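You operate a simulated robot arm through the tools that you are given. There is no shell and no other tool. Be economical: measure what you need, move in short steps, check, and stop when the job is done.

The job below is to be done with a simulated robot arm. You get a single attempt, and the scene is never put back.

TASK
One screw stands proud: drive it home at the board's printed torque.
Fine: clamp the shell and set the torque knob first; leave the tight screw alone; the driver goes back in its rest.

Only the result counts: the job must be done as asked and must still hold three seconds after the hand-in. Knocking over, shifting, dropping, spilling or breaking anything else fails it.

THE ROBOT
A 6-joint arm with a two-finger parallel gripper, fixed in place. Base frame: the origin is at the foot of the arm, x ahead of it, y to its left, z up; the work surface is at about z = 2. Units: mm, rad, N and s.
With the tool pointing down near the work surface it reaches from about 140 to 580 mm from the base axis. Its first joint turns from -1.152 to 1.152 rad. Payload 2.1 kg.
Tool frame: the origin (TCP) lies between the finger pads and is the grasp point; the fingertips stand 30 mm ahead of it; z points along the fingers, y is the line along which they close. Largest opening 94 mm; finger width 28, thickness 10; the body of the gripper, 50 by 96 mm, starts 55 mm behind the TCP.
Orientation is told as [roll, pitch, yaw] about the base's x, y, z axes, in that order, counted from this pose: with the fingers straight down and closing along the base's y, the tool's x points along the base's -x, its y along +y and its z along -z.

THE INTERFACE
- The arm moves only by the tool move_arm. Its argument "rows" is a list of rows, each a list of 7 numbers: the shift along the tool's x, y, z in units of 150 mm (1.0 is 150 mm), then the turn, a rotation vector about the tool's x, y, z in units of 120 degrees (1.0 is 120 degrees), then the opening, from 0 (shut) to 1 (fully open). In form: [[x, y, z, wx, wy, wz, jaw], ...]. A call has 1 to 12 rows; each row is the pose to reach, as a shift and turn from the pose commanded when the call began, along the tool's axes at that moment. A call with a number of a shift or a turn outside -1 to 1 is refused whole. A row lasts 0.2 s, in which the tool goes at most 50 mm and 0.15 rad; a call with a longer step from one row to the next is refused whole, and so is a gripper value outside its range. Where a pose cannot be reached the arm comes as near as it can. A force on the tool above 90 N (or 10 N above the force at the start of the call, whichever is more), or a blocked arm, ends the call early, and 0.2 s more pass. Each finger travels about 72 mm/s and halts on what it meets, pressing with about 31 N; the grip force reading is that of the motor and also rises with nothing between the fingers. The clock runs only during rows and for 0.2 s after the last one: add rows that repeat a pose to give the fingers time. The reply holds the time, the measured pose of the TCP, the force on the tool along the base axes, the opening and the grip force, in the units named above and with some noise.
- Cameras (640 x 400 px; columns grow to the right, rows downward): "scene" is fixed at [41.8, -358.2, 503.1]; the picture's right is [0.89, -0.45, 0.00], its down [-0.18, -0.35, -0.92] and it looks along [0.41, 0.82, -0.40] (base axes); focal length 326 px, centre (320, 200). "wrist" rides on the gripper at [-37, 0, -58] in the tool frame; the picture's right is [0.00, -1.00, 0.00], its down [0.97, 0.00, -0.24] and it looks along [0.24, 0.00, 0.97] (tool axes); focal length 218 px, centre (320, 200). There is no depth. A picture from a camera that has moved, and an enlarged one, comes with that camera's place and axes in the base frame and with its lens.
- get_image(camera): a new picture of that camera. The clock stands still meanwhile.
- zoom(camera, box): a new picture of the part [left, top, right, bottom] of that camera's present view, enlarged. The clock stands still meanwhile.
- close_job(): hands the job in; it is judged then, once.

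Work in short steps. Places have to be worked out from the pictures, the camera data and where the tool is seen: move nearer, look again, correct. Check each grasp and each placing, and mend what went wrong. You have 120 turns and 76 pictures in all, those below and enlarged ones among them. Open the gripper and draw the arm clear of the work before you hand the job in, unless the task says otherwise; then end with one line.

The tools are called after "Emit:" as a command line: name --pt "numbers of a row" for each row, then --argument value for the rest, lists and objects as JSON in quotes. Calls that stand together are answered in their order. move_arm: Moves the arm, as the interface text tells. Its arguments: {"type":"object","properties":{"rows":{"type":"array","items":{"type":"array","items":{"type":"number"}}}},"required":["rows"]} The other tools are called the same way: get_image (camera) takes a picture; zoom (camera, box) takes an enlarged picture of a part of a camera's view; close_job () hands the job in.

At the start:

```text
time: 0.0
position: [327.4, 71.1, 399.1]
tcp_rot: [-0.001, -0.002, 0.0]
ft_force: [0.6, 0.3, -0.5]
grip_width: 93.8
grip_force: 0.1
```

scene: 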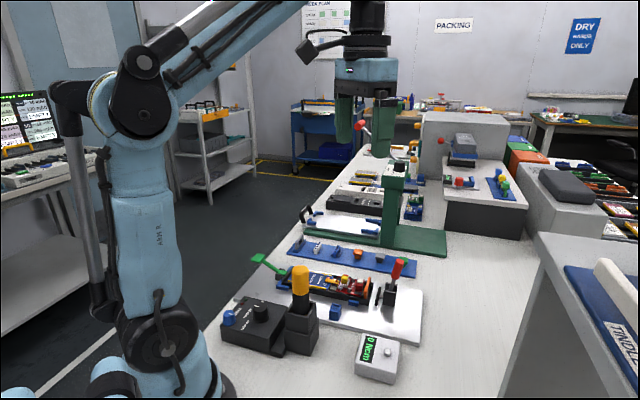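
wrist: 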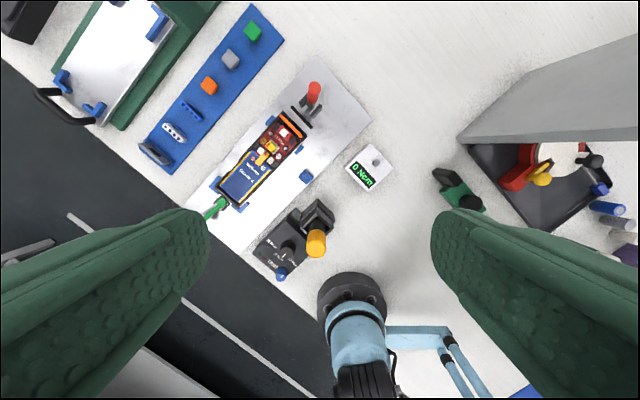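

I'll begin with enlarged views of the work area: the shell, its clamps, the driver in its rest, the knob and the torque display.

Emit:
zoom --camera "scene" --box '[200, 230, 440, 390]'

Emit:
zoom --camera "wrist" --box '[180, 60, 420, 300]'

```text
2.50 times, centred on (320, 310) of scene
camera zoom: at [41.8, -358.2, 503.1], right [0.89, -0.45, 0.0], down [-0.18, -0.35, -0.92], along [0.41, 0.82, -0.4], focal length 816 px, centre (320, -75)
```

zoom: 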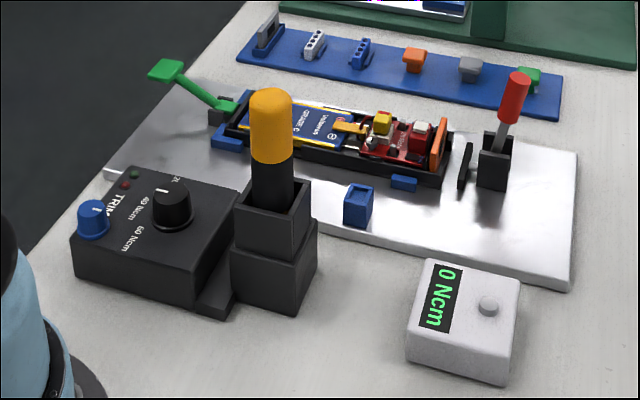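

```text
1.67 times, centred on (300, 180) of wrist
camera zoom: at [364.6, 72.7, 457.6], right [0.0, -1.0, 0.0], down [-0.97, 0.0, 0.24], along [-0.24, 0.0, -0.97], focal length 364 px, centre (353, 233)
```

zoom: 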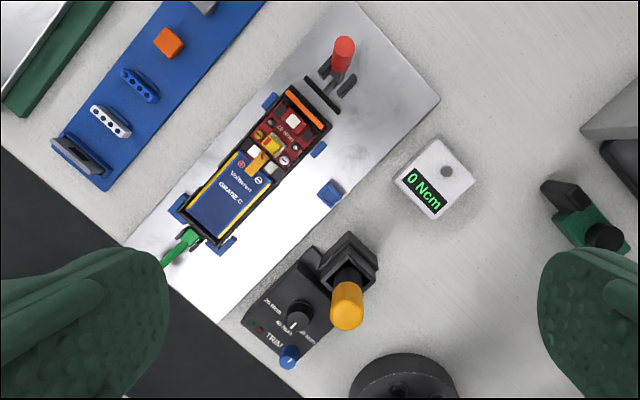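

The board lies near (329,186) and the driver near (225,80) with its top around z 165. I'll move the wrist camera over the board to read the print and find the screws.

Emit:
move_arm --pt "-0.03 0.19 0.2 0 0 0 1" --pt "-0.06 0.38 0.45 0 0 0 1" --pt "-0.09 0.57 0.7 0 0 0 1" --pt "-0.12 0.767 0.9 0 0 0 1" --pt "-0.12 0.767 0.96 0 0 0 1"

Emit:
get_image --camera "wrist"

Emit:
zoom --camera "wrist" --box '[240, 120, 400, 280]'

```text
time: 1.2
position: [343.8, 186.5, 254.6]
tcp_rot: [0.0, -0.001, -0.001]
ft_force: [0.0, 0.2, -0.4]
grip_width: 93.8
grip_force: 0.0
```

```text
71 pictures are left
camera wrist: at [381.1, 188.5, 313.3], right [0.0, -1.0, 0.0], down [-0.97, 0.0, 0.24], along [-0.24, 0.0, -0.97], focal length 218 px, centre (320, 200)
```

wrist: 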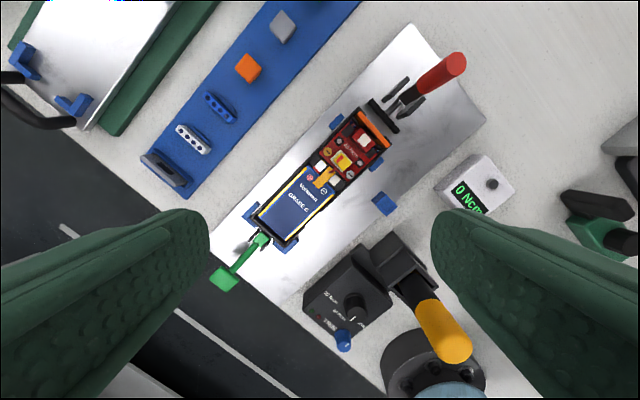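

```text
2.50 times, centred on (320, 200) of wrist
camera zoom: at [381.1, 188.5, 313.3], right [0.0, -1.0, 0.0], down [-0.97, 0.0, 0.24], along [-0.24, 0.0, -0.97], focal length 546 px, centre (320, 200)
```

zoom: 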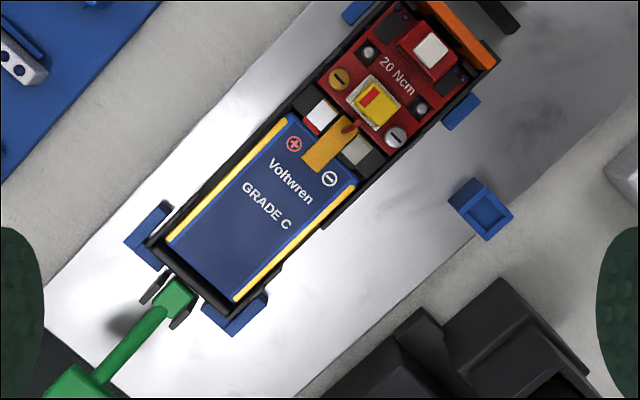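

The board prints 20 Ncm and carries two slotted screws, one brass and one silver. I'll zoom in on both, and on the knob box from this pose.

Emit:
zoom --camera "wrist" --box '[310, 110, 380, 170]'

Emit:
zoom --camera "wrist" --box '[290, 230, 480, 370]'

Emit:
zoom --camera "scene" --box '[320, 255, 410, 315]'

Emit:
zoom --camera "scene" --box '[215, 280, 330, 360]'

```text
6.67 times, centred on (345, 140) of wrist
camera zoom: at [381.1, 188.5, 313.3], right [0.0, -1.0, 0.0], down [-0.97, 0.0, 0.24], along [-0.24, 0.0, -0.97], focal length 1455 px, centre (153, 600)
```

zoom: 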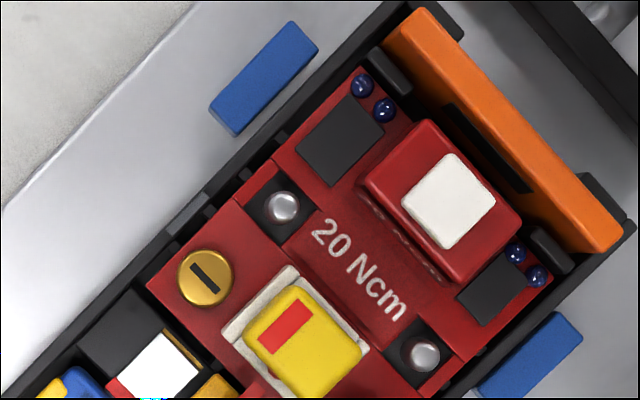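

```text
2.86 times, centred on (385, 300) of wrist
camera zoom: at [381.1, 188.5, 313.3], right [0.0, -1.0, 0.0], down [-0.97, 0.0, 0.24], along [-0.24, 0.0, -0.97], focal length 624 px, centre (134, -86)
```

zoom: 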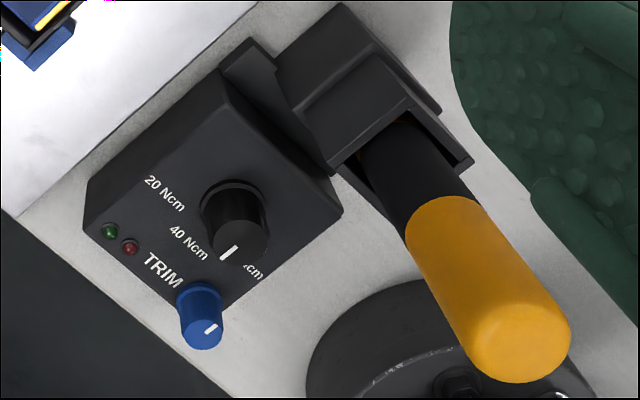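

```text
6.67 times, centred on (365, 285) of scene
camera zoom: at [41.8, -358.2, 503.1], right [0.89, -0.45, 0.0], down [-0.18, -0.35, -0.92], along [0.41, 0.82, -0.4], focal length 2177 px, centre (20, -367)
```

zoom: 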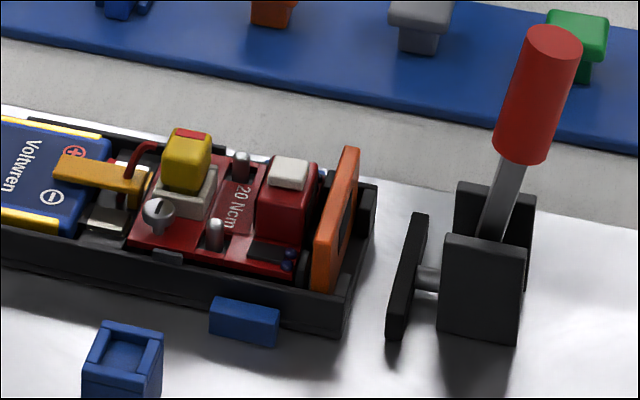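

```text
5.00 times, centred on (272, 320) of scene
camera zoom: at [41.8, -358.2, 503.1], right [0.89, -0.45, 0.0], down [-0.18, -0.35, -0.92], along [0.41, 0.82, -0.4], focal length 1633 px, centre (558, -400)
```

zoom: 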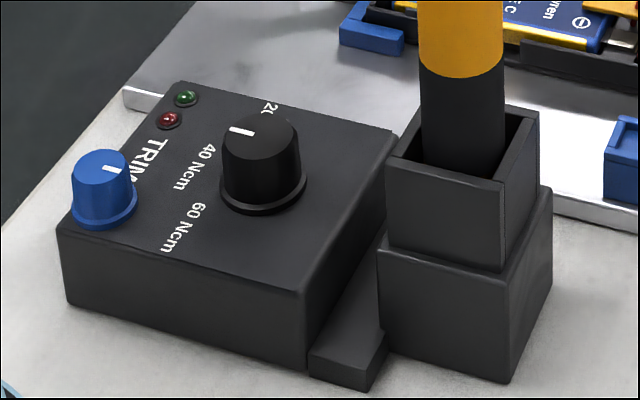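

The silver screw stands proud, and the knob points at about 40. Next I'll inspect the two levers (green and red) and the tester.

Emit:
zoom --camera "scene" --box '[245, 245, 335, 305]'

Emit:
zoom --camera "wrist" --box '[360, 40, 520, 220]'

Emit:
zoom --camera "wrist" --box '[200, 200, 320, 300]'

```text
6.67 times, centred on (290, 275) of scene
camera zoom: at [41.8, -358.2, 503.1], right [0.89, -0.45, 0.0], down [-0.18, -0.35, -0.92], along [0.41, 0.82, -0.4], focal length 2177 px, centre (520, -300)
```

zoom: 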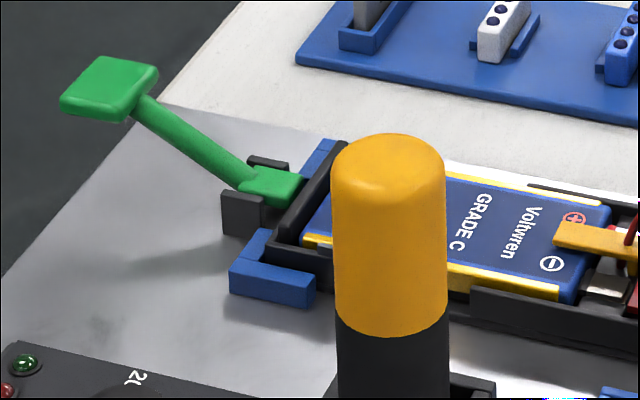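

```text
2.22 times, centred on (440, 130) of wrist
camera zoom: at [381.1, 188.5, 313.3], right [0.0, -1.0, 0.0], down [-0.97, 0.0, 0.24], along [-0.24, 0.0, -0.97], focal length 485 px, centre (53, 356)
```

zoom: 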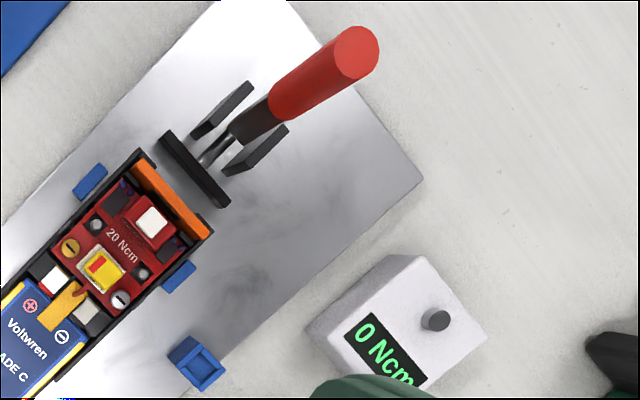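

```text
4.00 times, centred on (260, 250) of wrist
camera zoom: at [381.1, 188.5, 313.3], right [0.0, -1.0, 0.0], down [-0.97, 0.0, 0.24], along [-0.24, 0.0, -0.97], focal length 873 px, centre (560, 0)
```

zoom: 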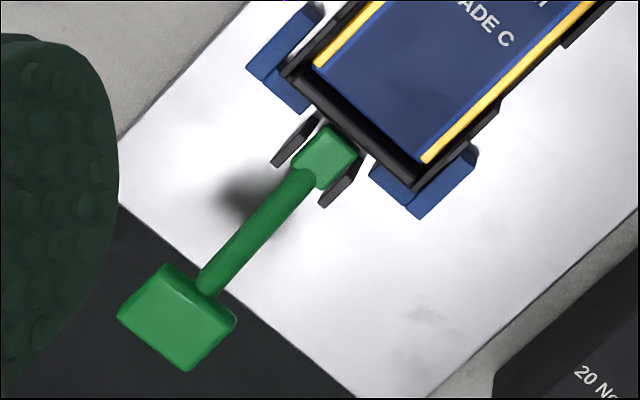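

Silver screw head is near (345.5,149,36), red handle top near (446,80,112), and knob top near (161,137,62). The red lever is the push clamp with its pad retracted. I want a top-down view of the knob box next.

Emit:
move_arm --pt "0.25 -0.08 0.06 0 0 0 1" --pt "0.5 -0.16 0.12 0 0 0 1" --pt "0.75 -0.25 0.18 0 0 0 1" --pt "1.0 -0.33 0.23 0 0 0 1"

Emit:
zoom --camera "wrist" --box '[220, 100, 460, 340]'

```text
time: 2.2
position: [193.9, 137.1, 221.0]
tcp_rot: [0.001, 0.0, -0.002]
ft_force: [-0.1, 0.4, -0.5]
grip_width: 93.8
grip_force: 0.1
```

```text
1.67 times, centred on (340, 220) of wrist
camera zoom: at [231.2, 138.7, 279.4], right [0.0, -1.0, 0.0], down [-0.97, 0.0, 0.24], along [-0.24, 0.0, -0.97], focal length 364 px, centre (287, 167)
```

zoom: 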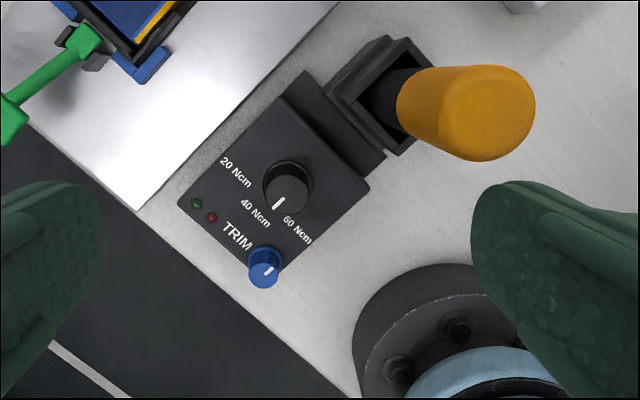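

Knob and labels are now visible from above. I'll enlarge to read the pointer angle.

Emit:
zoom --camera "wrist" --box '[320, 170, 420, 280]'

```text
3.64 times, centred on (370, 225) of wrist
camera zoom: at [231.2, 138.7, 279.4], right [0.0, -1.0, 0.0], down [-0.97, 0.0, 0.24], along [-0.24, 0.0, -0.97], focal length 794 px, centre (138, 109)
```

zoom: 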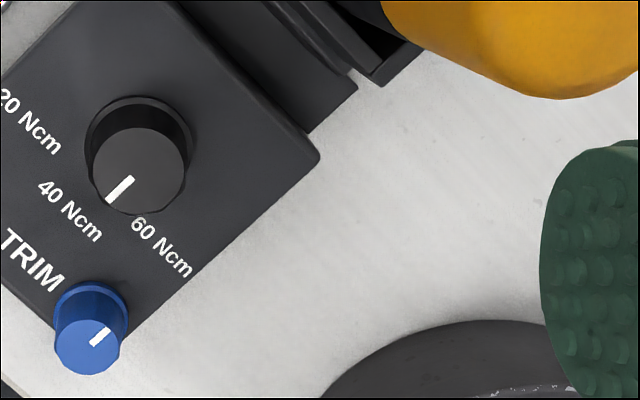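

The pointer is on 40, and 20 sits about 58° clockwise of it as seen from above. I'll go above the knob at yaw +60° with the jaw part open, then check alignment.

Emit:
move_arm --pt "0.033 0 0.05 0 0 -0.071 0.9" --pt "0.066 0 0.15 0 0 -0.142 0.8" --pt "0.1 0 0.25 0 0 -0.213 0.7" --pt "0.13 0 0.35 0 0 -0.284 0.6" --pt "0.165 0 0.45 0 0 -0.355 0.5" --pt "0.2 0 0.55 0 0 -0.426 0.5" --pt "0.231 0 0.65 0 0 -0.497 0.5" --pt "0.231 0 0.7 0 0 -0.497 0.5"

Emit:
get_image --camera "wrist"

```text
time: 4.0
position: [159.2, 135.6, 116.4]
tcp_rot: [-0.001, 0.001, 1.045]
ft_force: [1.0, -0.3, 0.5]
grip_width: 46.9
grip_force: 0.0
```

```text
60 pictures are left
camera wrist: at [178.7, 169.8, 174.6], right [0.86, -0.5, 0.0], down [-0.49, -0.84, 0.24], along [-0.12, -0.21, -0.97], focal length 218 px, centre (320, 200)
```

wrist: 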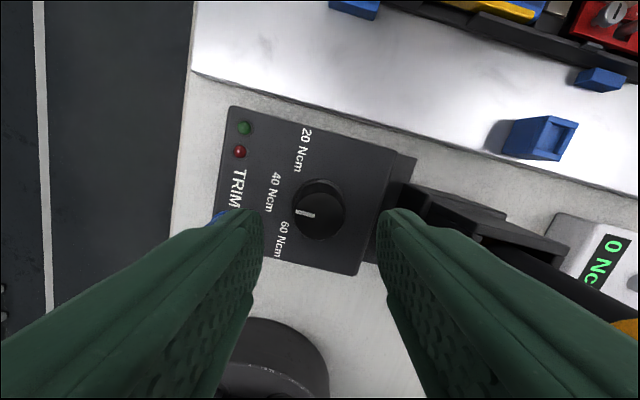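

The knob looks centred under the TCP: expected column 320, row about 217. I'll enlarge to confirm before lowering.

Emit:
zoom --camera "wrist" --box '[260, 150, 380, 250]'

```text
4.00 times, centred on (320, 200) of wrist
camera zoom: at [178.7, 169.8, 174.6], right [0.86, -0.5, 0.0], down [-0.49, -0.84, 0.24], along [-0.12, -0.21, -0.97], focal length 873 px, centre (320, 200)
```

zoom: 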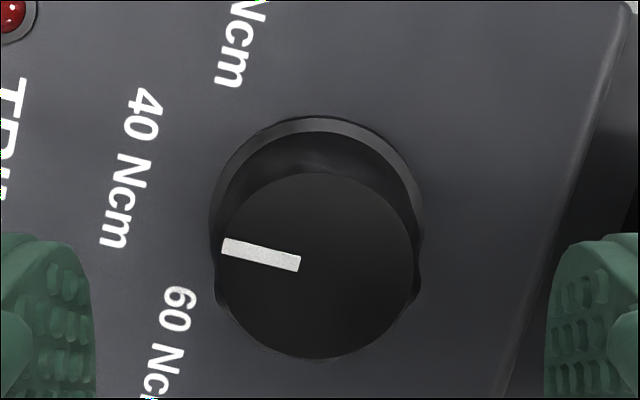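

The knob is centred to within a millimetre (26 mm diameter). I'll lower, close on it and check the forces before turning.

Emit:
move_arm --pt "0 0 0.15 0 0 0 0.5" --pt "0 0 0.265 0 0 0 0.5" --pt "0 0 0.265 0 0 0 0.5" --pt "0 0 0.265 0 0 0 0.3" --pt "0 0 0.265 0 0 0 0.1" --pt "0 0 0.265 0 0 0 0.1"

```text
time: 5.4
position: [159.9, 136.2, 74.8]
tcp_rot: [0.003, 0.0, 1.042]
ft_force: [-8.8, 10.3, -16.3]
grip_width: 29.7
grip_force: 45.4
```

The grip closed at 29.7 mm on the knob skirt. I'll turn 60° clockwise as seen from above (tool +z).

Emit:
move_arm --pt "0 0 0 0 0 0.0625 0.1" --pt "0 0 0 0 0 0.125 0.1" --pt "0 0 0 0 0 0.1875 0.1" --pt "0 0 0 0 0 0.25 0.1" --pt "0 0 0 0 0 0.3125 0.1" --pt "0 0 0 0 0 0.375 0.1" --pt "0 0 0 0 0 0.4375 0.1" --pt "0 0 0 0 0 0.5 0.1" --pt "0 0 0 0 0 0.5 0.1"

Emit:
get_image --camera "wrist"

```text
time: 7.4
position: [160.6, 136.4, 76.9]
tcp_rot: [0.0, 0.002, -0.006]
ft_force: [-14.3, 3.1, -5.5]
grip_width: 29.6
grip_force: 44.7
```

```text
58 pictures are left
camera wrist: at [198.1, 138.3, 135.0], right [-0.01, -1.0, 0.0], down [-0.97, 0.01, 0.24], along [-0.24, 0.0, -0.97], focal length 218 px, centre (320, 200)
```

wrist: 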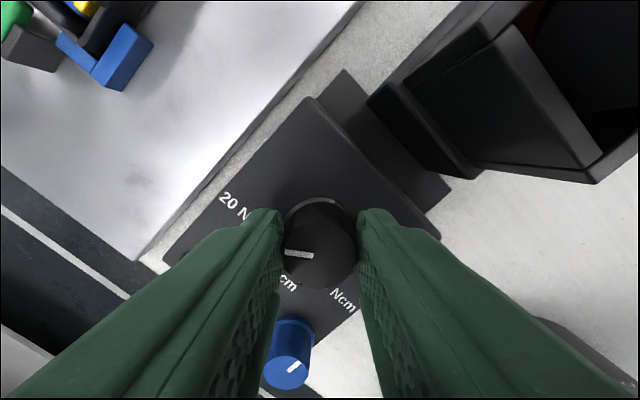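

The knob turned; the pointer now faces roughly toward 20. I'll release, rise and check the angle.

Emit:
move_arm --pt "0 0 0 0 0 0 0.3" --pt "0 0 0 0 0 0 0.5" --pt "0 0 -0.15 0 0 0 0.5" --pt "0 0 -0.35 0 0 0 0.5" --pt "0 0 -0.55 0 0 0 0.6"

Emit:
zoom --camera "wrist" --box '[250, 130, 390, 270]'

```text
time: 8.6
position: [162.1, 138.4, 159.4]
tcp_rot: [0.0, 0.001, -0.009]
ft_force: [0.8, 0.5, 0.1]
grip_width: 56.3
grip_force: 0.0
```

```text
2.86 times, centred on (320, 200) of wrist
camera zoom: at [199.5, 139.0, 217.7], right [-0.01, -1.0, 0.0], down [-0.97, 0.01, 0.24], along [-0.24, 0.0, -0.97], focal length 624 px, centre (320, 200)
```

zoom: 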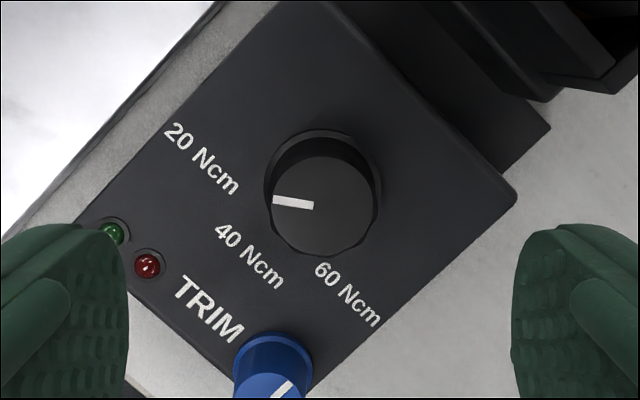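

The pointer is close to 20 but maybe a few degrees short. I'll take a tighter zoom to measure.

Emit:
zoom --camera "wrist" --box '[283, 155, 343, 230]'

```text
5.33 times, centred on (313, 192) of wrist
camera zoom: at [199.5, 139.0, 217.7], right [-0.01, -1.0, 0.0], down [-0.97, 0.01, 0.24], along [-0.24, 0.0, -0.97], focal length 1164 px, centre (357, 240)
```

zoom: 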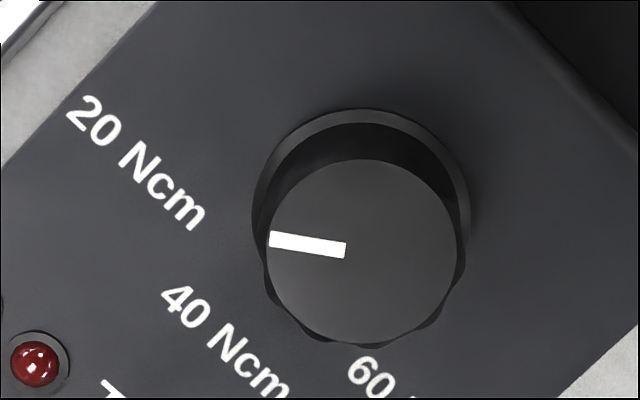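

The pointer is about 9° above left while 20 is at about 13–14°, so it's roughly 5° short. I'll regrip slightly higher and turn about 7° more to allow for lag.

Emit:
move_arm --pt "0.02 -0.005 0.2 0 0 0 0.5" --pt "0.02 -0.005 0.4 0 0 0 0.5" --pt "0.02 -0.005 0.53 0 0 0 0.5" --pt "0.02 -0.005 0.53 0 0 0 0.3" --pt "0.02 -0.005 0.53 0 0 0 0.1" --pt "0.02 -0.005 0.53 0 0 0 0.1" --pt "0.02 -0.005 0.53 0 0 0.03 0.1" --pt "0.02 -0.005 0.53 0 0 0.06 0.1" --pt "0.02 -0.005 0.53 0 0 0.06 0.1"

Emit:
move_arm --pt "0 0 0 0 0 0 0.3" --pt "0 0 0 0 0 0 0.5" --pt "0 0 -0.15 0 0 0 0.5" --pt "0 0 -0.35 0 0 0 0.5" --pt "0 0 -0.55 0 0 0 0.6"

Emit:
zoom --camera "wrist" --box '[275, 155, 345, 230]'

```text
time: 10.6
position: [156.8, 138.1, 80.1]
tcp_rot: [0.006, 0.007, -0.132]
ft_force: [-12.2, 25.9, 29.0]
grip_width: 29.5
grip_force: 45.1
```

```text
time: 11.8
position: [156.4, 135.5, 162.8]
tcp_rot: [0.0, 0.0, -0.131]
ft_force: [0.5, 0.8, 0.5]
grip_width: 56.6
grip_force: 0.0
```

```text
5.33 times, centred on (310, 192) of wrist
camera zoom: at [194.1, 132.8, 221.8], right [-0.13, -0.99, 0.0], down [-0.96, 0.13, 0.24], along [-0.24, 0.03, -0.97], focal length 1164 px, centre (373, 240)
```

zoom: 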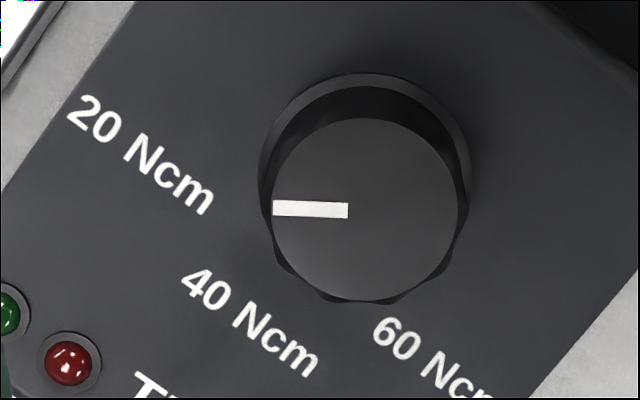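

The pointer didn't move in the second turn, so the knob appears to be against its end stop at 20; the tester can confirm that later. Next is the clamp, so I'll rise, travel toward the red handle and turn to yaw -48° to grip across its swing plane.

Emit:
move_arm --pt "0 0 -0.25 0 0 0 0.6" --pt "-0.15 0 -0.45 0 0 0.067 0.6" --pt "-0.4 -0.03 -0.45 0 0 0.134 0.6" --pt "-0.7 -0.05 -0.45 0 0 0.201 0.6" --pt "-0.984 -0.071 -0.45 0 0 0.268 0.6" --pt "-0.984 -0.071 -0.45 0 0 0.3375 0.6"

```text
time: 13.2
position: [303.7, 106.4, 230.0]
tcp_rot: [-0.001, 0.0, -0.84]
ft_force: [0.2, 0.3, -0.4]
grip_width: 56.6
grip_force: 0.1
```

Continuing to a hover above the handle and taking a picture to check alignment.

Emit:
move_arm --pt "-0.25 0.19 0.1 0 0 0 0.6" --pt "-0.5 0.38 0.2 0 0 0 0.6" --pt "-0.763 0.578 0.3 0 0 0 0.6" --pt "-0.763 0.578 0.3 0 0 0 0.6"

Emit:
get_image --camera "wrist"

Emit:
zoom --camera "scene" --box '[340, 220, 440, 320]'

```text
refused: row 3 steps farther than a row can; nothing moved
```

```text
54 pictures are left
camera wrist: at [327.8, 80.4, 288.6], right [-0.75, -0.67, 0.0], down [-0.65, 0.72, 0.24], along [-0.16, 0.18, -0.97], focal length 218 px, centre (320, 200)
```

wrist: 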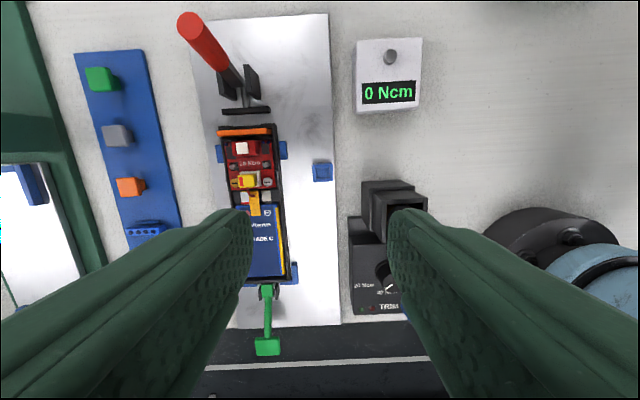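

```text
4.00 times, centred on (390, 270) of scene
camera zoom: at [41.8, -358.2, 503.1], right [0.89, -0.45, 0.0], down [-0.18, -0.35, -0.92], along [0.41, 0.82, -0.4], focal length 1306 px, centre (40, -80)
```

zoom: 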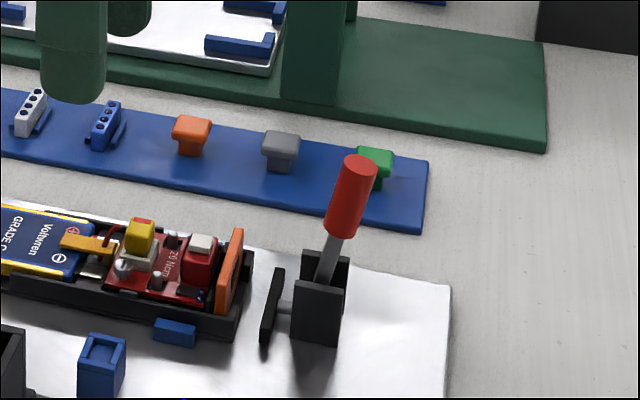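

The gripper yaw is well aligned with the board axis. I'll repeat the move with smaller steps.

Emit:
move_arm --pt "-0.19 0.145 0.075 0 0 0 0.6" --pt "-0.38 0.29 0.15 0 0 0 0.6" --pt "-0.57 0.435 0.225 0 0 0 0.6" --pt "-0.763 0.578 0.3 0 0 0 0.6"

Emit:
get_image --camera "wrist"

Emit:
get_image --camera "scene"

```text
time: 14.2
position: [444.1, 78.2, 183.4]
tcp_rot: [0.0, 0.0, -0.841]
ft_force: [-0.5, 0.6, 0.3]
grip_width: 56.8
grip_force: 0.1
```

```text
52 pictures are left
camera wrist: at [469.2, 52.3, 240.9], right [-0.74, -0.67, 0.0], down [-0.65, 0.72, 0.24], along [-0.16, 0.18, -0.97], focal length 218 px, centre (320, 200)
```

wrist: 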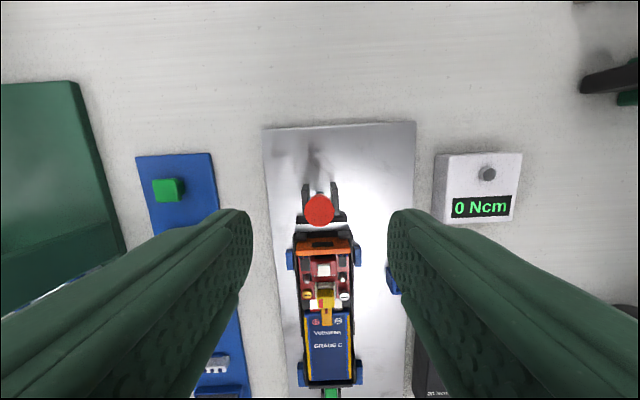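

```text
51 pictures are left
```

scene: 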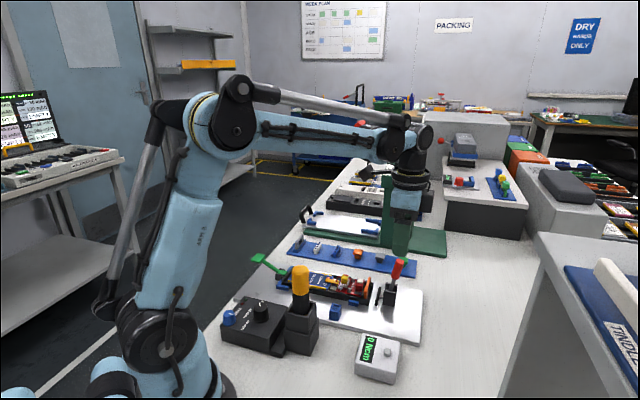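

The handle sits centred between the fingers. I'll lower over it to TCP z≈106 and close.

Emit:
move_arm --pt "0.01 0 0.26 0 0 0 0.5" --pt "0.013 0 0.515 0 0 0 0.5" --pt "0.013 0 0.515 0 0 0 0.3" --pt "0.013 0 0.515 0 0 0 0.1" --pt "0.013 0 0.515 0 0 0 0.1"

```text
time: 15.4
position: [442.9, 78.9, 106.5]
tcp_rot: [0.001, 0.0, -0.838]
ft_force: [13.4, 7.5, -11.0]
grip_width: 18.1
grip_force: 44.9
```

Grasped at 18 mm. I'll try swinging it 15 mm toward the shell and watch the force.

Emit:
move_arm --pt "0.05 0 -0.005 0 0 0 0.1" --pt "0.1 0 -0.005 0 0 0 0.1"

Emit:
zoom --camera "scene" --box '[340, 220, 440, 320]'

```text
time: 16.0
position: [431.0, 94.2, 108.0]
tcp_rot: [0.002, 0.005, -0.835]
ft_force: [7.7, 11.3, 4.2]
grip_width: 18.1
grip_force: 19.1
```

```text
4.00 times, centred on (390, 270) of scene
camera zoom: at [41.8, -358.2, 503.2], right [0.89, -0.45, 0.0], down [-0.18, -0.35, -0.92], along [0.41, 0.82, -0.4], focal length 1306 px, centre (40, -80)
```

zoom: 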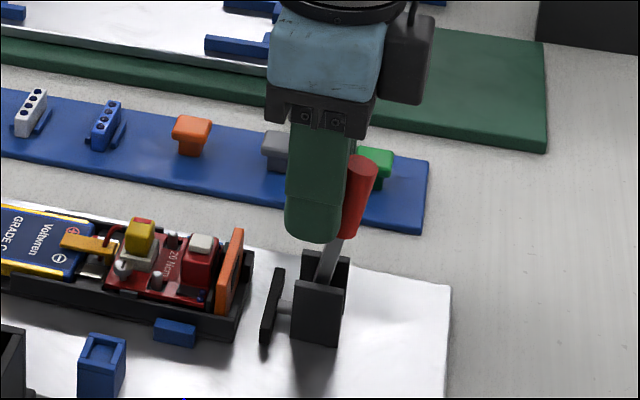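

The fingers slid along the handle, which didn't move toward the shell. I'll return and try swinging it the other way.

Emit:
move_arm --pt "0 0 0 0 0 0 0.4" --pt "-0.05 0 0.0 0 0 0 0.4" --pt "-0.12 0 0.01 0 0 0 0.4" --pt "-0.12 0 0.01 0 0 0 0.1" --pt "-0.12 0 0.01 0 0 0 0.1" --pt "-0.12 0 0.01 0 0 0 0.1" --pt "-0.17 0 0.015 0 0 0 0.1" --pt "-0.22 0 0.025 0 0 0 0.1"

Emit:
zoom --camera "scene" --box '[340, 220, 440, 320]'

```text
time: 17.8
position: [455.9, 67.3, 104.2]
tcp_rot: [0.005, -0.002, -0.838]
ft_force: [10.6, 16.9, -0.8]
grip_width: 18.8
grip_force: 20.2
```

```text
4.00 times, centred on (390, 270) of scene
camera zoom: at [41.9, -358.2, 503.2], right [0.89, -0.45, 0.0], down [-0.18, -0.35, -0.92], along [0.41, 0.82, -0.4], focal length 1306 px, centre (40, -80)
```

zoom: 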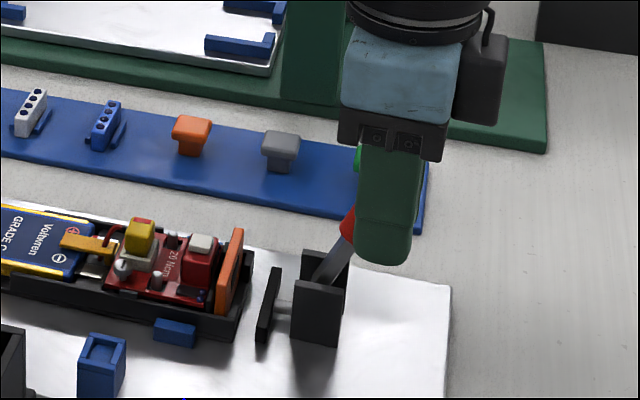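

The handle swings away from the shell and the pad moves toward it, so this is the closing direction. I'll continue along the arc.

Emit:
move_arm --pt "-0.05 0 0.035 0 0 0 0.1" --pt "-0.1 0 0.08 0 0 0 0.1" --pt "-0.147 0 0.133 0 0 0 0.1" --pt "-0.185 0 0.19 0 0 0 0.1" --pt "-0.215 0 0.25 0 0 0 0.1"

Emit:
zoom --camera "scene" --box '[340, 220, 440, 320]'

```text
time: 19.0
position: [477.0, 44.0, 66.1]
tcp_rot: [0.005, -0.001, -0.837]
ft_force: [18.4, 19.6, 6.8]
grip_width: 24.5
grip_force: 13.7
```

```text
4.00 times, centred on (390, 270) of scene
camera zoom: at [41.8, -358.2, 503.1], right [0.89, -0.45, 0.0], down [-0.18, -0.35, -0.92], along [0.41, 0.82, -0.4], focal length 1306 px, centre (40, -80)
```

zoom: 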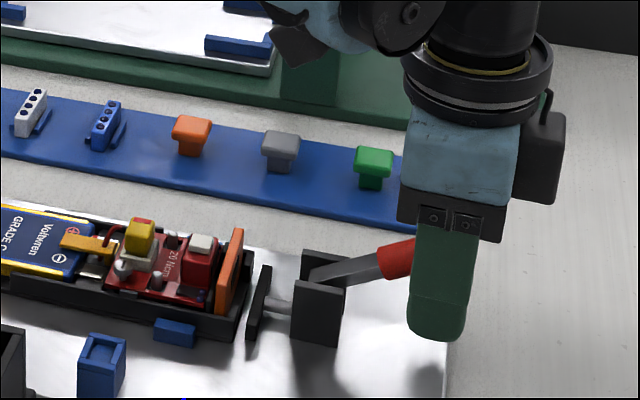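

The handle is about 60° down and the pad almost touches the shell. The grip is slipping, so I'll release and rise to look before pressing it down from above.

Emit:
move_arm --pt "0 0 0 0 0 0 0.5" --pt "0 0 -0.25 0 0 0 0.5" --pt "0 0 -0.5 0 0 0 0.3" --pt "0.1 0 -0.7 0 0 0 0.0" --pt "0.1 0 -0.7 0 0 0 0.0"

Emit:
get_image --camera "wrist"

Emit:
zoom --camera "scene" --box '[340, 220, 440, 320]'

```text
time: 20.2
position: [466.2, 55.1, 173.6]
tcp_rot: [0.0, -0.001, -0.841]
ft_force: [-0.7, 0.2, 0.0]
grip_width: 0.0
grip_force: 31.6
```

```text
47 pictures are left
camera wrist: at [491.4, 28.5, 231.4], right [-0.74, -0.67, 0.0], down [-0.65, 0.72, 0.24], along [-0.16, 0.18, -0.97], focal length 218 px, centre (320, 200)
```

wrist: 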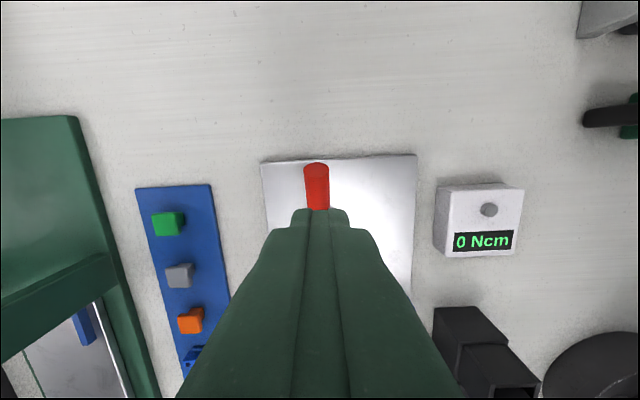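

```text
4.00 times, centred on (390, 270) of scene
camera zoom: at [41.8, -358.2, 503.1], right [0.89, -0.45, 0.0], down [-0.18, -0.35, -0.92], along [0.41, 0.82, -0.4], focal length 1306 px, centre (40, -80)
```

zoom: 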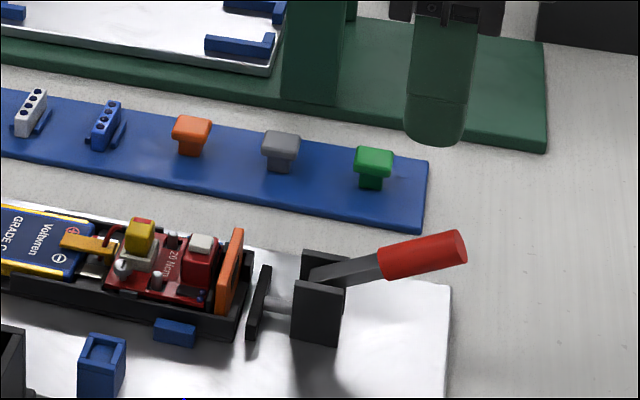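

The handle is at about 50°, with its end near s≈71 mm from the pivot and z≈80. I'll press it down with closed fingers in steps.

Emit:
move_arm --pt "-0.1 0 0.2 0 0 0 0" --pt "-0.1 0 0.38 0 0 0 0" --pt "-0.12 0 0.44 0 0 0 0" --pt "-0.14 0 0.5 0 0 0 0" --pt "-0.16 0 0.56 0 0 0 0" --pt "-0.18 0 0.62 0 0 0 0"

Emit:
zoom --camera "scene" --box '[340, 220, 440, 320]'

```text
time: 21.6
position: [482.4, 35.3, 79.5]
tcp_rot: [-0.002, 0.002, -0.838]
ft_force: [-6.1, 3.4, 51.9]
grip_width: 0.0
grip_force: 31.3
```

```text
4.00 times, centred on (390, 270) of scene
camera zoom: at [41.6, -358.2, 503.2], right [0.89, -0.45, 0.0], down [-0.18, -0.35, -0.92], along [0.41, 0.82, -0.4], focal length 1306 px, centre (40, -80)
```

zoom: 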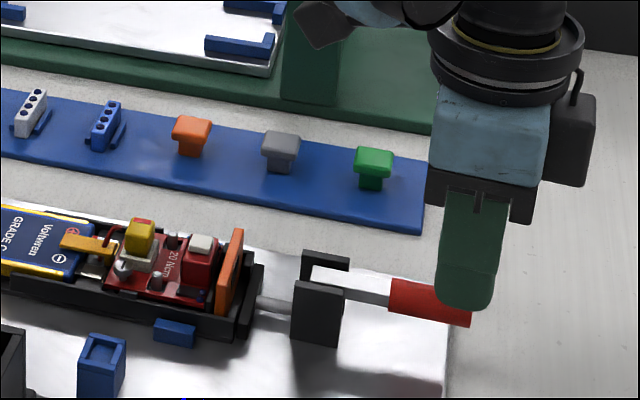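

The pad now presses against the shell end and the handle lies almost flat. I'll lift off and check it holds.

Emit:
move_arm --pt "0 0 0.015 0 0 0 0" --pt "0 0 -0.2 0 0 0 0" --pt "0 0 -0.5 0 0 0 0" --pt "0.2 0 -0.75 0 0 0 0.3" --pt "0.2 0 -0.75 0 0 0 0.6"

Emit:
zoom --camera "scene" --box '[320, 240, 430, 320]'

Emit:
get_image --camera "wrist"

```text
time: 22.8
position: [462.3, 58.2, 190.7]
tcp_rot: [0.0, 0.0, -0.839]
ft_force: [0.5, 1.1, 0.0]
grip_width: 56.5
grip_force: 0.0
```

```text
5.00 times, centred on (375, 280) of scene
camera zoom: at [41.8, -358.2, 503.1], right [0.89, -0.45, 0.0], down [-0.18, -0.35, -0.92], along [0.41, 0.82, -0.4], focal length 1633 px, centre (45, -200)
```

zoom: 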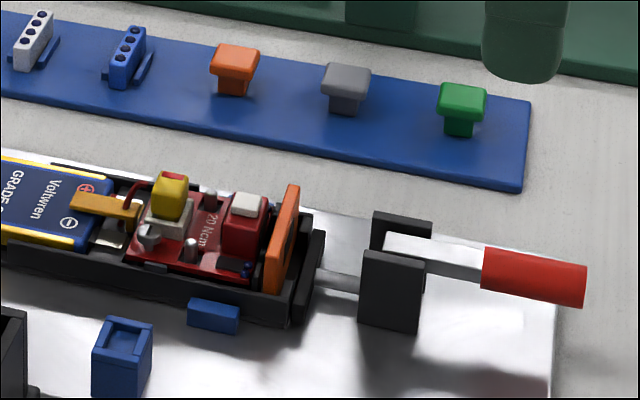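

```text
43 pictures are left
camera wrist: at [487.3, 31.2, 248.9], right [-0.74, -0.67, 0.0], down [-0.65, 0.72, 0.24], along [-0.16, 0.18, -0.97], focal length 218 px, centre (320, 200)
```

wrist: 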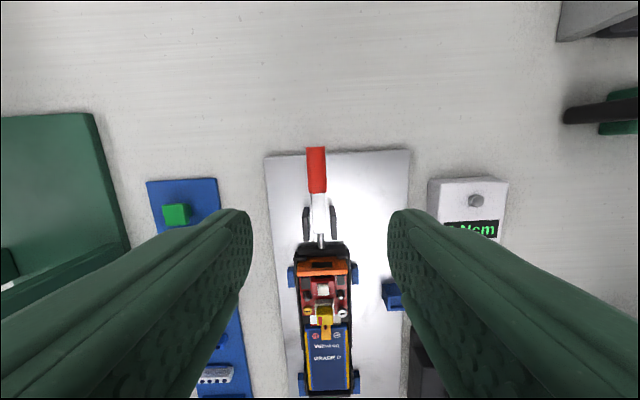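

The clamp is closed and holding. Next, the driver: I'll travel above its rest.

Emit:
move_arm --pt "0.12 -0.11 -0.2 0 0 0 0.6" --pt "0.3 -0.28 -0.35 0 0 0 0.6" --pt "0.48 -0.45 -0.35 0 0 0 0.6" --pt "0.58 -0.54 -0.35 0 0 0 0.6"

Emit:
move_arm --pt "0.18 -0.17 0 0 0 0 0.6" --pt "0.36 -0.34 0 0 0 0 0.6" --pt "0.54 -0.5 0 0 0 0 0.6" --pt "0.54 -0.5 0 0 0 0 0.6"

Emit:
get_image --camera "wrist"

```text
time: 23.8
position: [345.7, 67.1, 243.5]
tcp_rot: [0.0, -0.001, -0.84]
ft_force: [0.3, -0.6, 0.0]
grip_width: 56.3
grip_force: 0.0
```

```text
time: 24.8
position: [236.3, 76.3, 243.8]
tcp_rot: [0.0, -0.001, -0.839]
ft_force: [-0.2, -0.1, 0.9]
grip_width: 56.1
grip_force: 0.1
```

```text
42 pictures are left
camera wrist: at [260.4, 50.7, 301.1], right [-0.74, -0.67, 0.0], down [-0.65, 0.72, 0.24], along [-0.16, 0.18, -0.97], focal length 218 px, centre (320, 200)
```

wrist: 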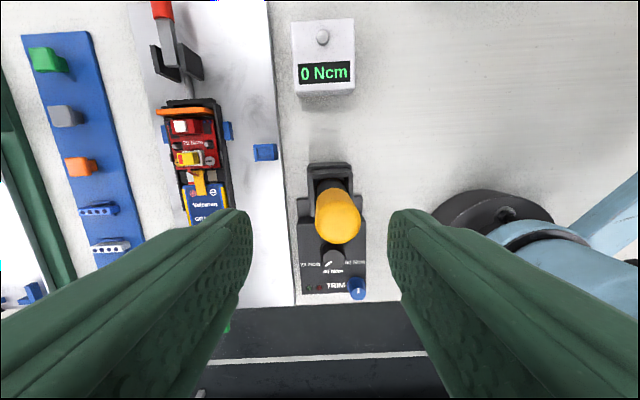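

The driver handle is below. I'll enlarge to measure its top centre and re-read the knob from this upright view.

Emit:
zoom --camera "wrist" --box '[280, 160, 380, 300]'

Emit:
zoom --camera "scene" --box '[215, 255, 345, 365]'

```text
2.86 times, centred on (330, 230) of wrist
camera zoom: at [260.4, 50.7, 301.1], right [-0.74, -0.67, 0.0], down [-0.65, 0.72, 0.24], along [-0.16, 0.18, -0.97], focal length 624 px, centre (291, 114)
```

zoom: 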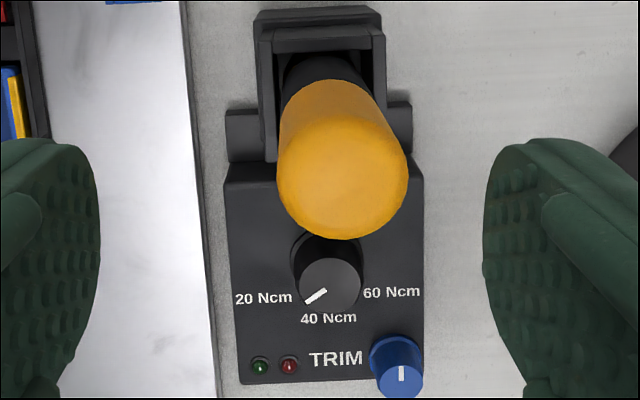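

```text
3.64 times, centred on (280, 310) of scene
camera zoom: at [41.8, -358.2, 503.1], right [0.89, -0.45, 0.0], down [-0.18, -0.35, -0.92], along [0.41, 0.82, -0.4], focal length 1187 px, centre (466, -200)
```

zoom: 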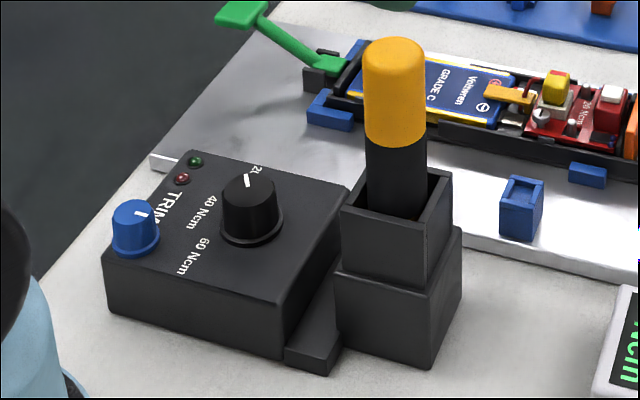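

Seen upright, the pointer is 61° from straight down, so it's on 20. The driver axis is at about (221,76.5) with its top near z 168. I'll move above it and verify.

Emit:
move_arm --pt "0.04 -0.04 0.1 0 0 0 0.6" --pt "0.069 -0.0757 0.2 0 0 0 0.6" --pt "0.069 -0.0757 0.2 0 0 0 0.6"

Emit:
get_image --camera "wrist"

```text
time: 25.6
position: [219.7, 77.9, 212.8]
tcp_rot: [0.0, 0.001, -0.839]
ft_force: [-0.5, 0.2, 0.6]
grip_width: 56.4
grip_force: 0.0
```

```text
39 pictures are left
camera wrist: at [245.1, 51.1, 271.4], right [-0.74, -0.67, 0.0], down [-0.65, 0.72, 0.24], along [-0.16, 0.18, -0.97], focal length 218 px, centre (320, 200)
```

wrist: 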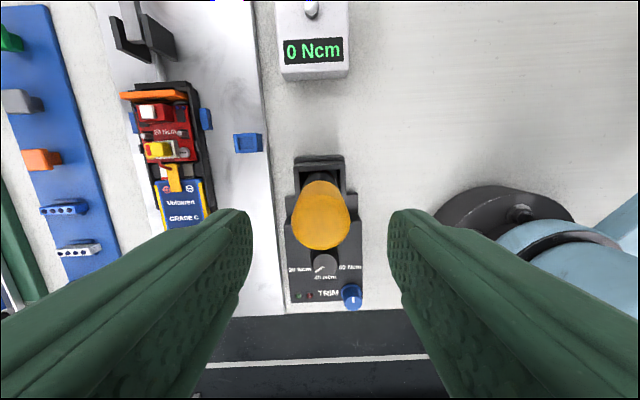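

The handle is centred (column 320, row 221). I'll descend to TCP z≈136 and grip.

Emit:
move_arm --pt "0 0 0.2 0 0 0 0.6" --pt "0 0 0.4 0 0 0 0.6" --pt "0 0 0.51 0 0 0 0.6" --pt "0 0 0.51 0 0 0 0.4" --pt "0 0 0.51 0 0 0 0.2" --pt "0 0 0.51 0 0 0 0.1" --pt "0 0 0.51 0 0 0 0.1"

```text
time: 27.2
position: [221.1, 77.1, 136.6]
tcp_rot: [-0.001, 0.002, -0.839]
ft_force: [-1.2, 0.3, 0.7]
grip_width: 29.5
grip_force: 31.2
```

Gripped at 29.5 mm with almost no side force. I'll lift straight up out of the rest.

Emit:
move_arm --pt "0 0 -0.1 0 0 0 0.1" --pt "0 0 -0.25 0 0 0 0.1" --pt "0 0 -0.45 0 0 0 0.1" --pt "0 0 -0.65 0 0 0 0.1" --pt "0 0 -0.8 0 0 0 0.1"

Emit:
get_image --camera "scene"

Emit:
get_image --camera "wrist"

```text
time: 28.4
position: [217.6, 78.7, 256.7]
tcp_rot: [0.001, 0.0, -0.838]
ft_force: [-0.4, 0.6, -3.5]
grip_width: 29.7
grip_force: 31.0
```

```text
38 pictures are left
```

scene: 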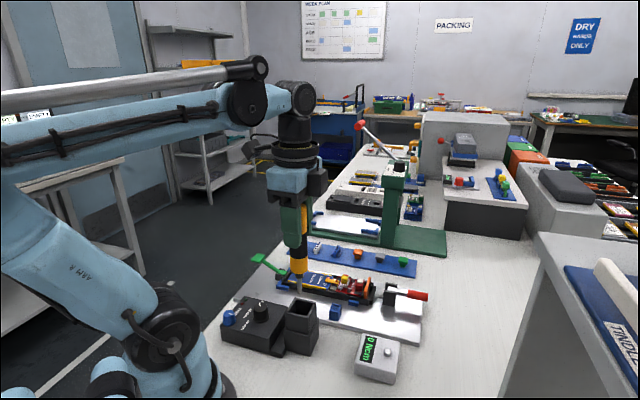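

```text
37 pictures are left
camera wrist: at [243.1, 52.3, 315.1], right [-0.74, -0.67, 0.0], down [-0.65, 0.72, 0.24], along [-0.16, 0.18, -0.97], focal length 218 px, centre (320, 200)
```

wrist: 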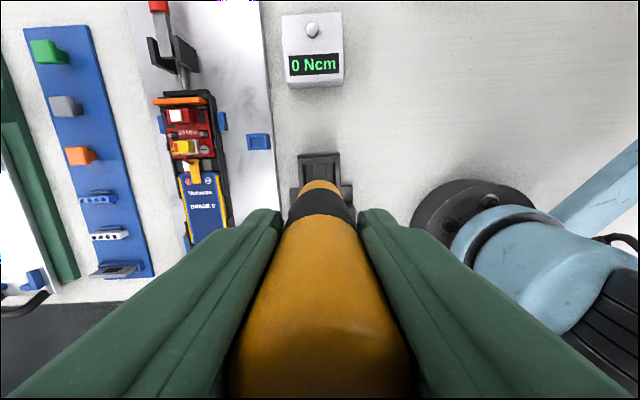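

The driver is out cleanly. I'll enlarge to see the bit and find its tip height.

Emit:
zoom --camera "scene" --box '[250, 180, 350, 320]'

Emit:
zoom --camera "wrist" --box '[270, 130, 370, 230]'

```text
2.86 times, centred on (300, 250) of scene
camera zoom: at [41.8, -358.2, 503.2], right [0.89, -0.45, 0.0], down [-0.18, -0.35, -0.92], along [0.41, 0.82, -0.4], focal length 933 px, centre (377, 57)
```

zoom: 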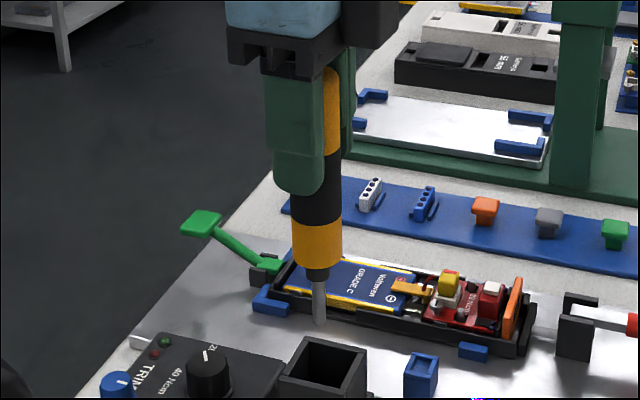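

```text
4.00 times, centred on (320, 180) of wrist
camera zoom: at [243.1, 52.3, 315.1], right [-0.74, -0.67, 0.0], down [-0.65, 0.72, 0.24], along [-0.16, 0.18, -0.97], focal length 873 px, centre (320, 280)
```

zoom: 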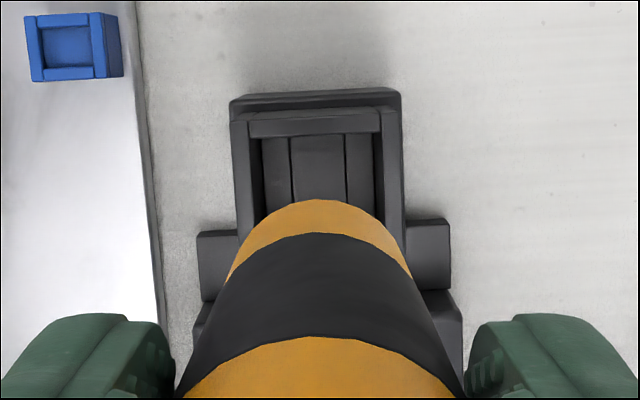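

The bit tip is roughly 135–138 mm below the TCP. Before driving I'd like to check the real torque on the tester, since TRIM could offset the scale. I'll measure the tester post precisely.

Emit:
zoom --camera "scene" --box '[345, 325, 405, 385]'

Emit:
zoom --camera "wrist" --box '[270, 0, 360, 100]'

```text
6.67 times, centred on (375, 355) of scene
camera zoom: at [41.8, -358.2, 503.2], right [0.89, -0.45, 0.0], down [-0.18, -0.35, -0.92], along [0.41, 0.82, -0.4], focal length 2177 px, centre (-47, -833)
```

zoom: 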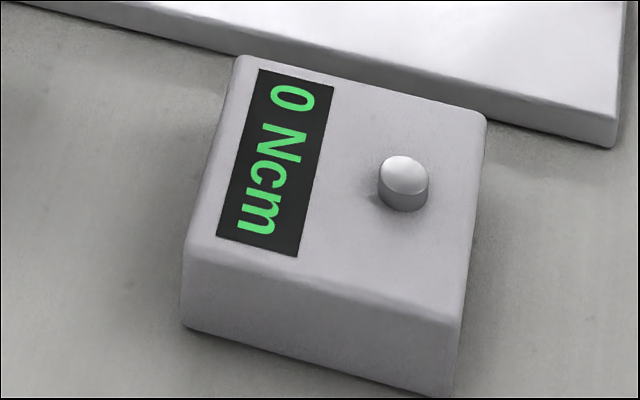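

```text
4.00 times, centred on (315, 50) of wrist
camera zoom: at [243.1, 52.3, 315.1], right [-0.74, -0.67, 0.0], down [-0.65, 0.72, 0.24], along [-0.16, 0.18, -0.97], focal length 873 px, centre (340, 800)
```

zoom: 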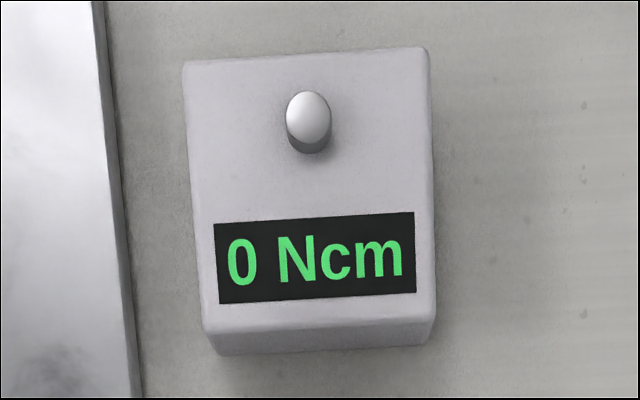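

The tester post top is near (333,-35.5,32). I'll carry the driver there, staying high.

Emit:
move_arm --pt "-0.25 0.02 0 0 0 0 0.1" --pt "-0.5 0.04 0 0 0 0 0.1" --pt "-0.75 0.05 0 0 0 0 0.1" --pt "-1.0 0.063 0 0 0 0 0.1" --pt "-1.0 0.063 0.2 0 0 0 0.1" --pt "-1.0 0.063 0.4 0 0 0 0.1"

```text
time: 29.8
position: [326.4, -28.5, 196.6]
tcp_rot: [0.0, 0.001, -0.838]
ft_force: [0.3, -0.1, -3.3]
grip_width: 29.3
grip_force: 31.4
```

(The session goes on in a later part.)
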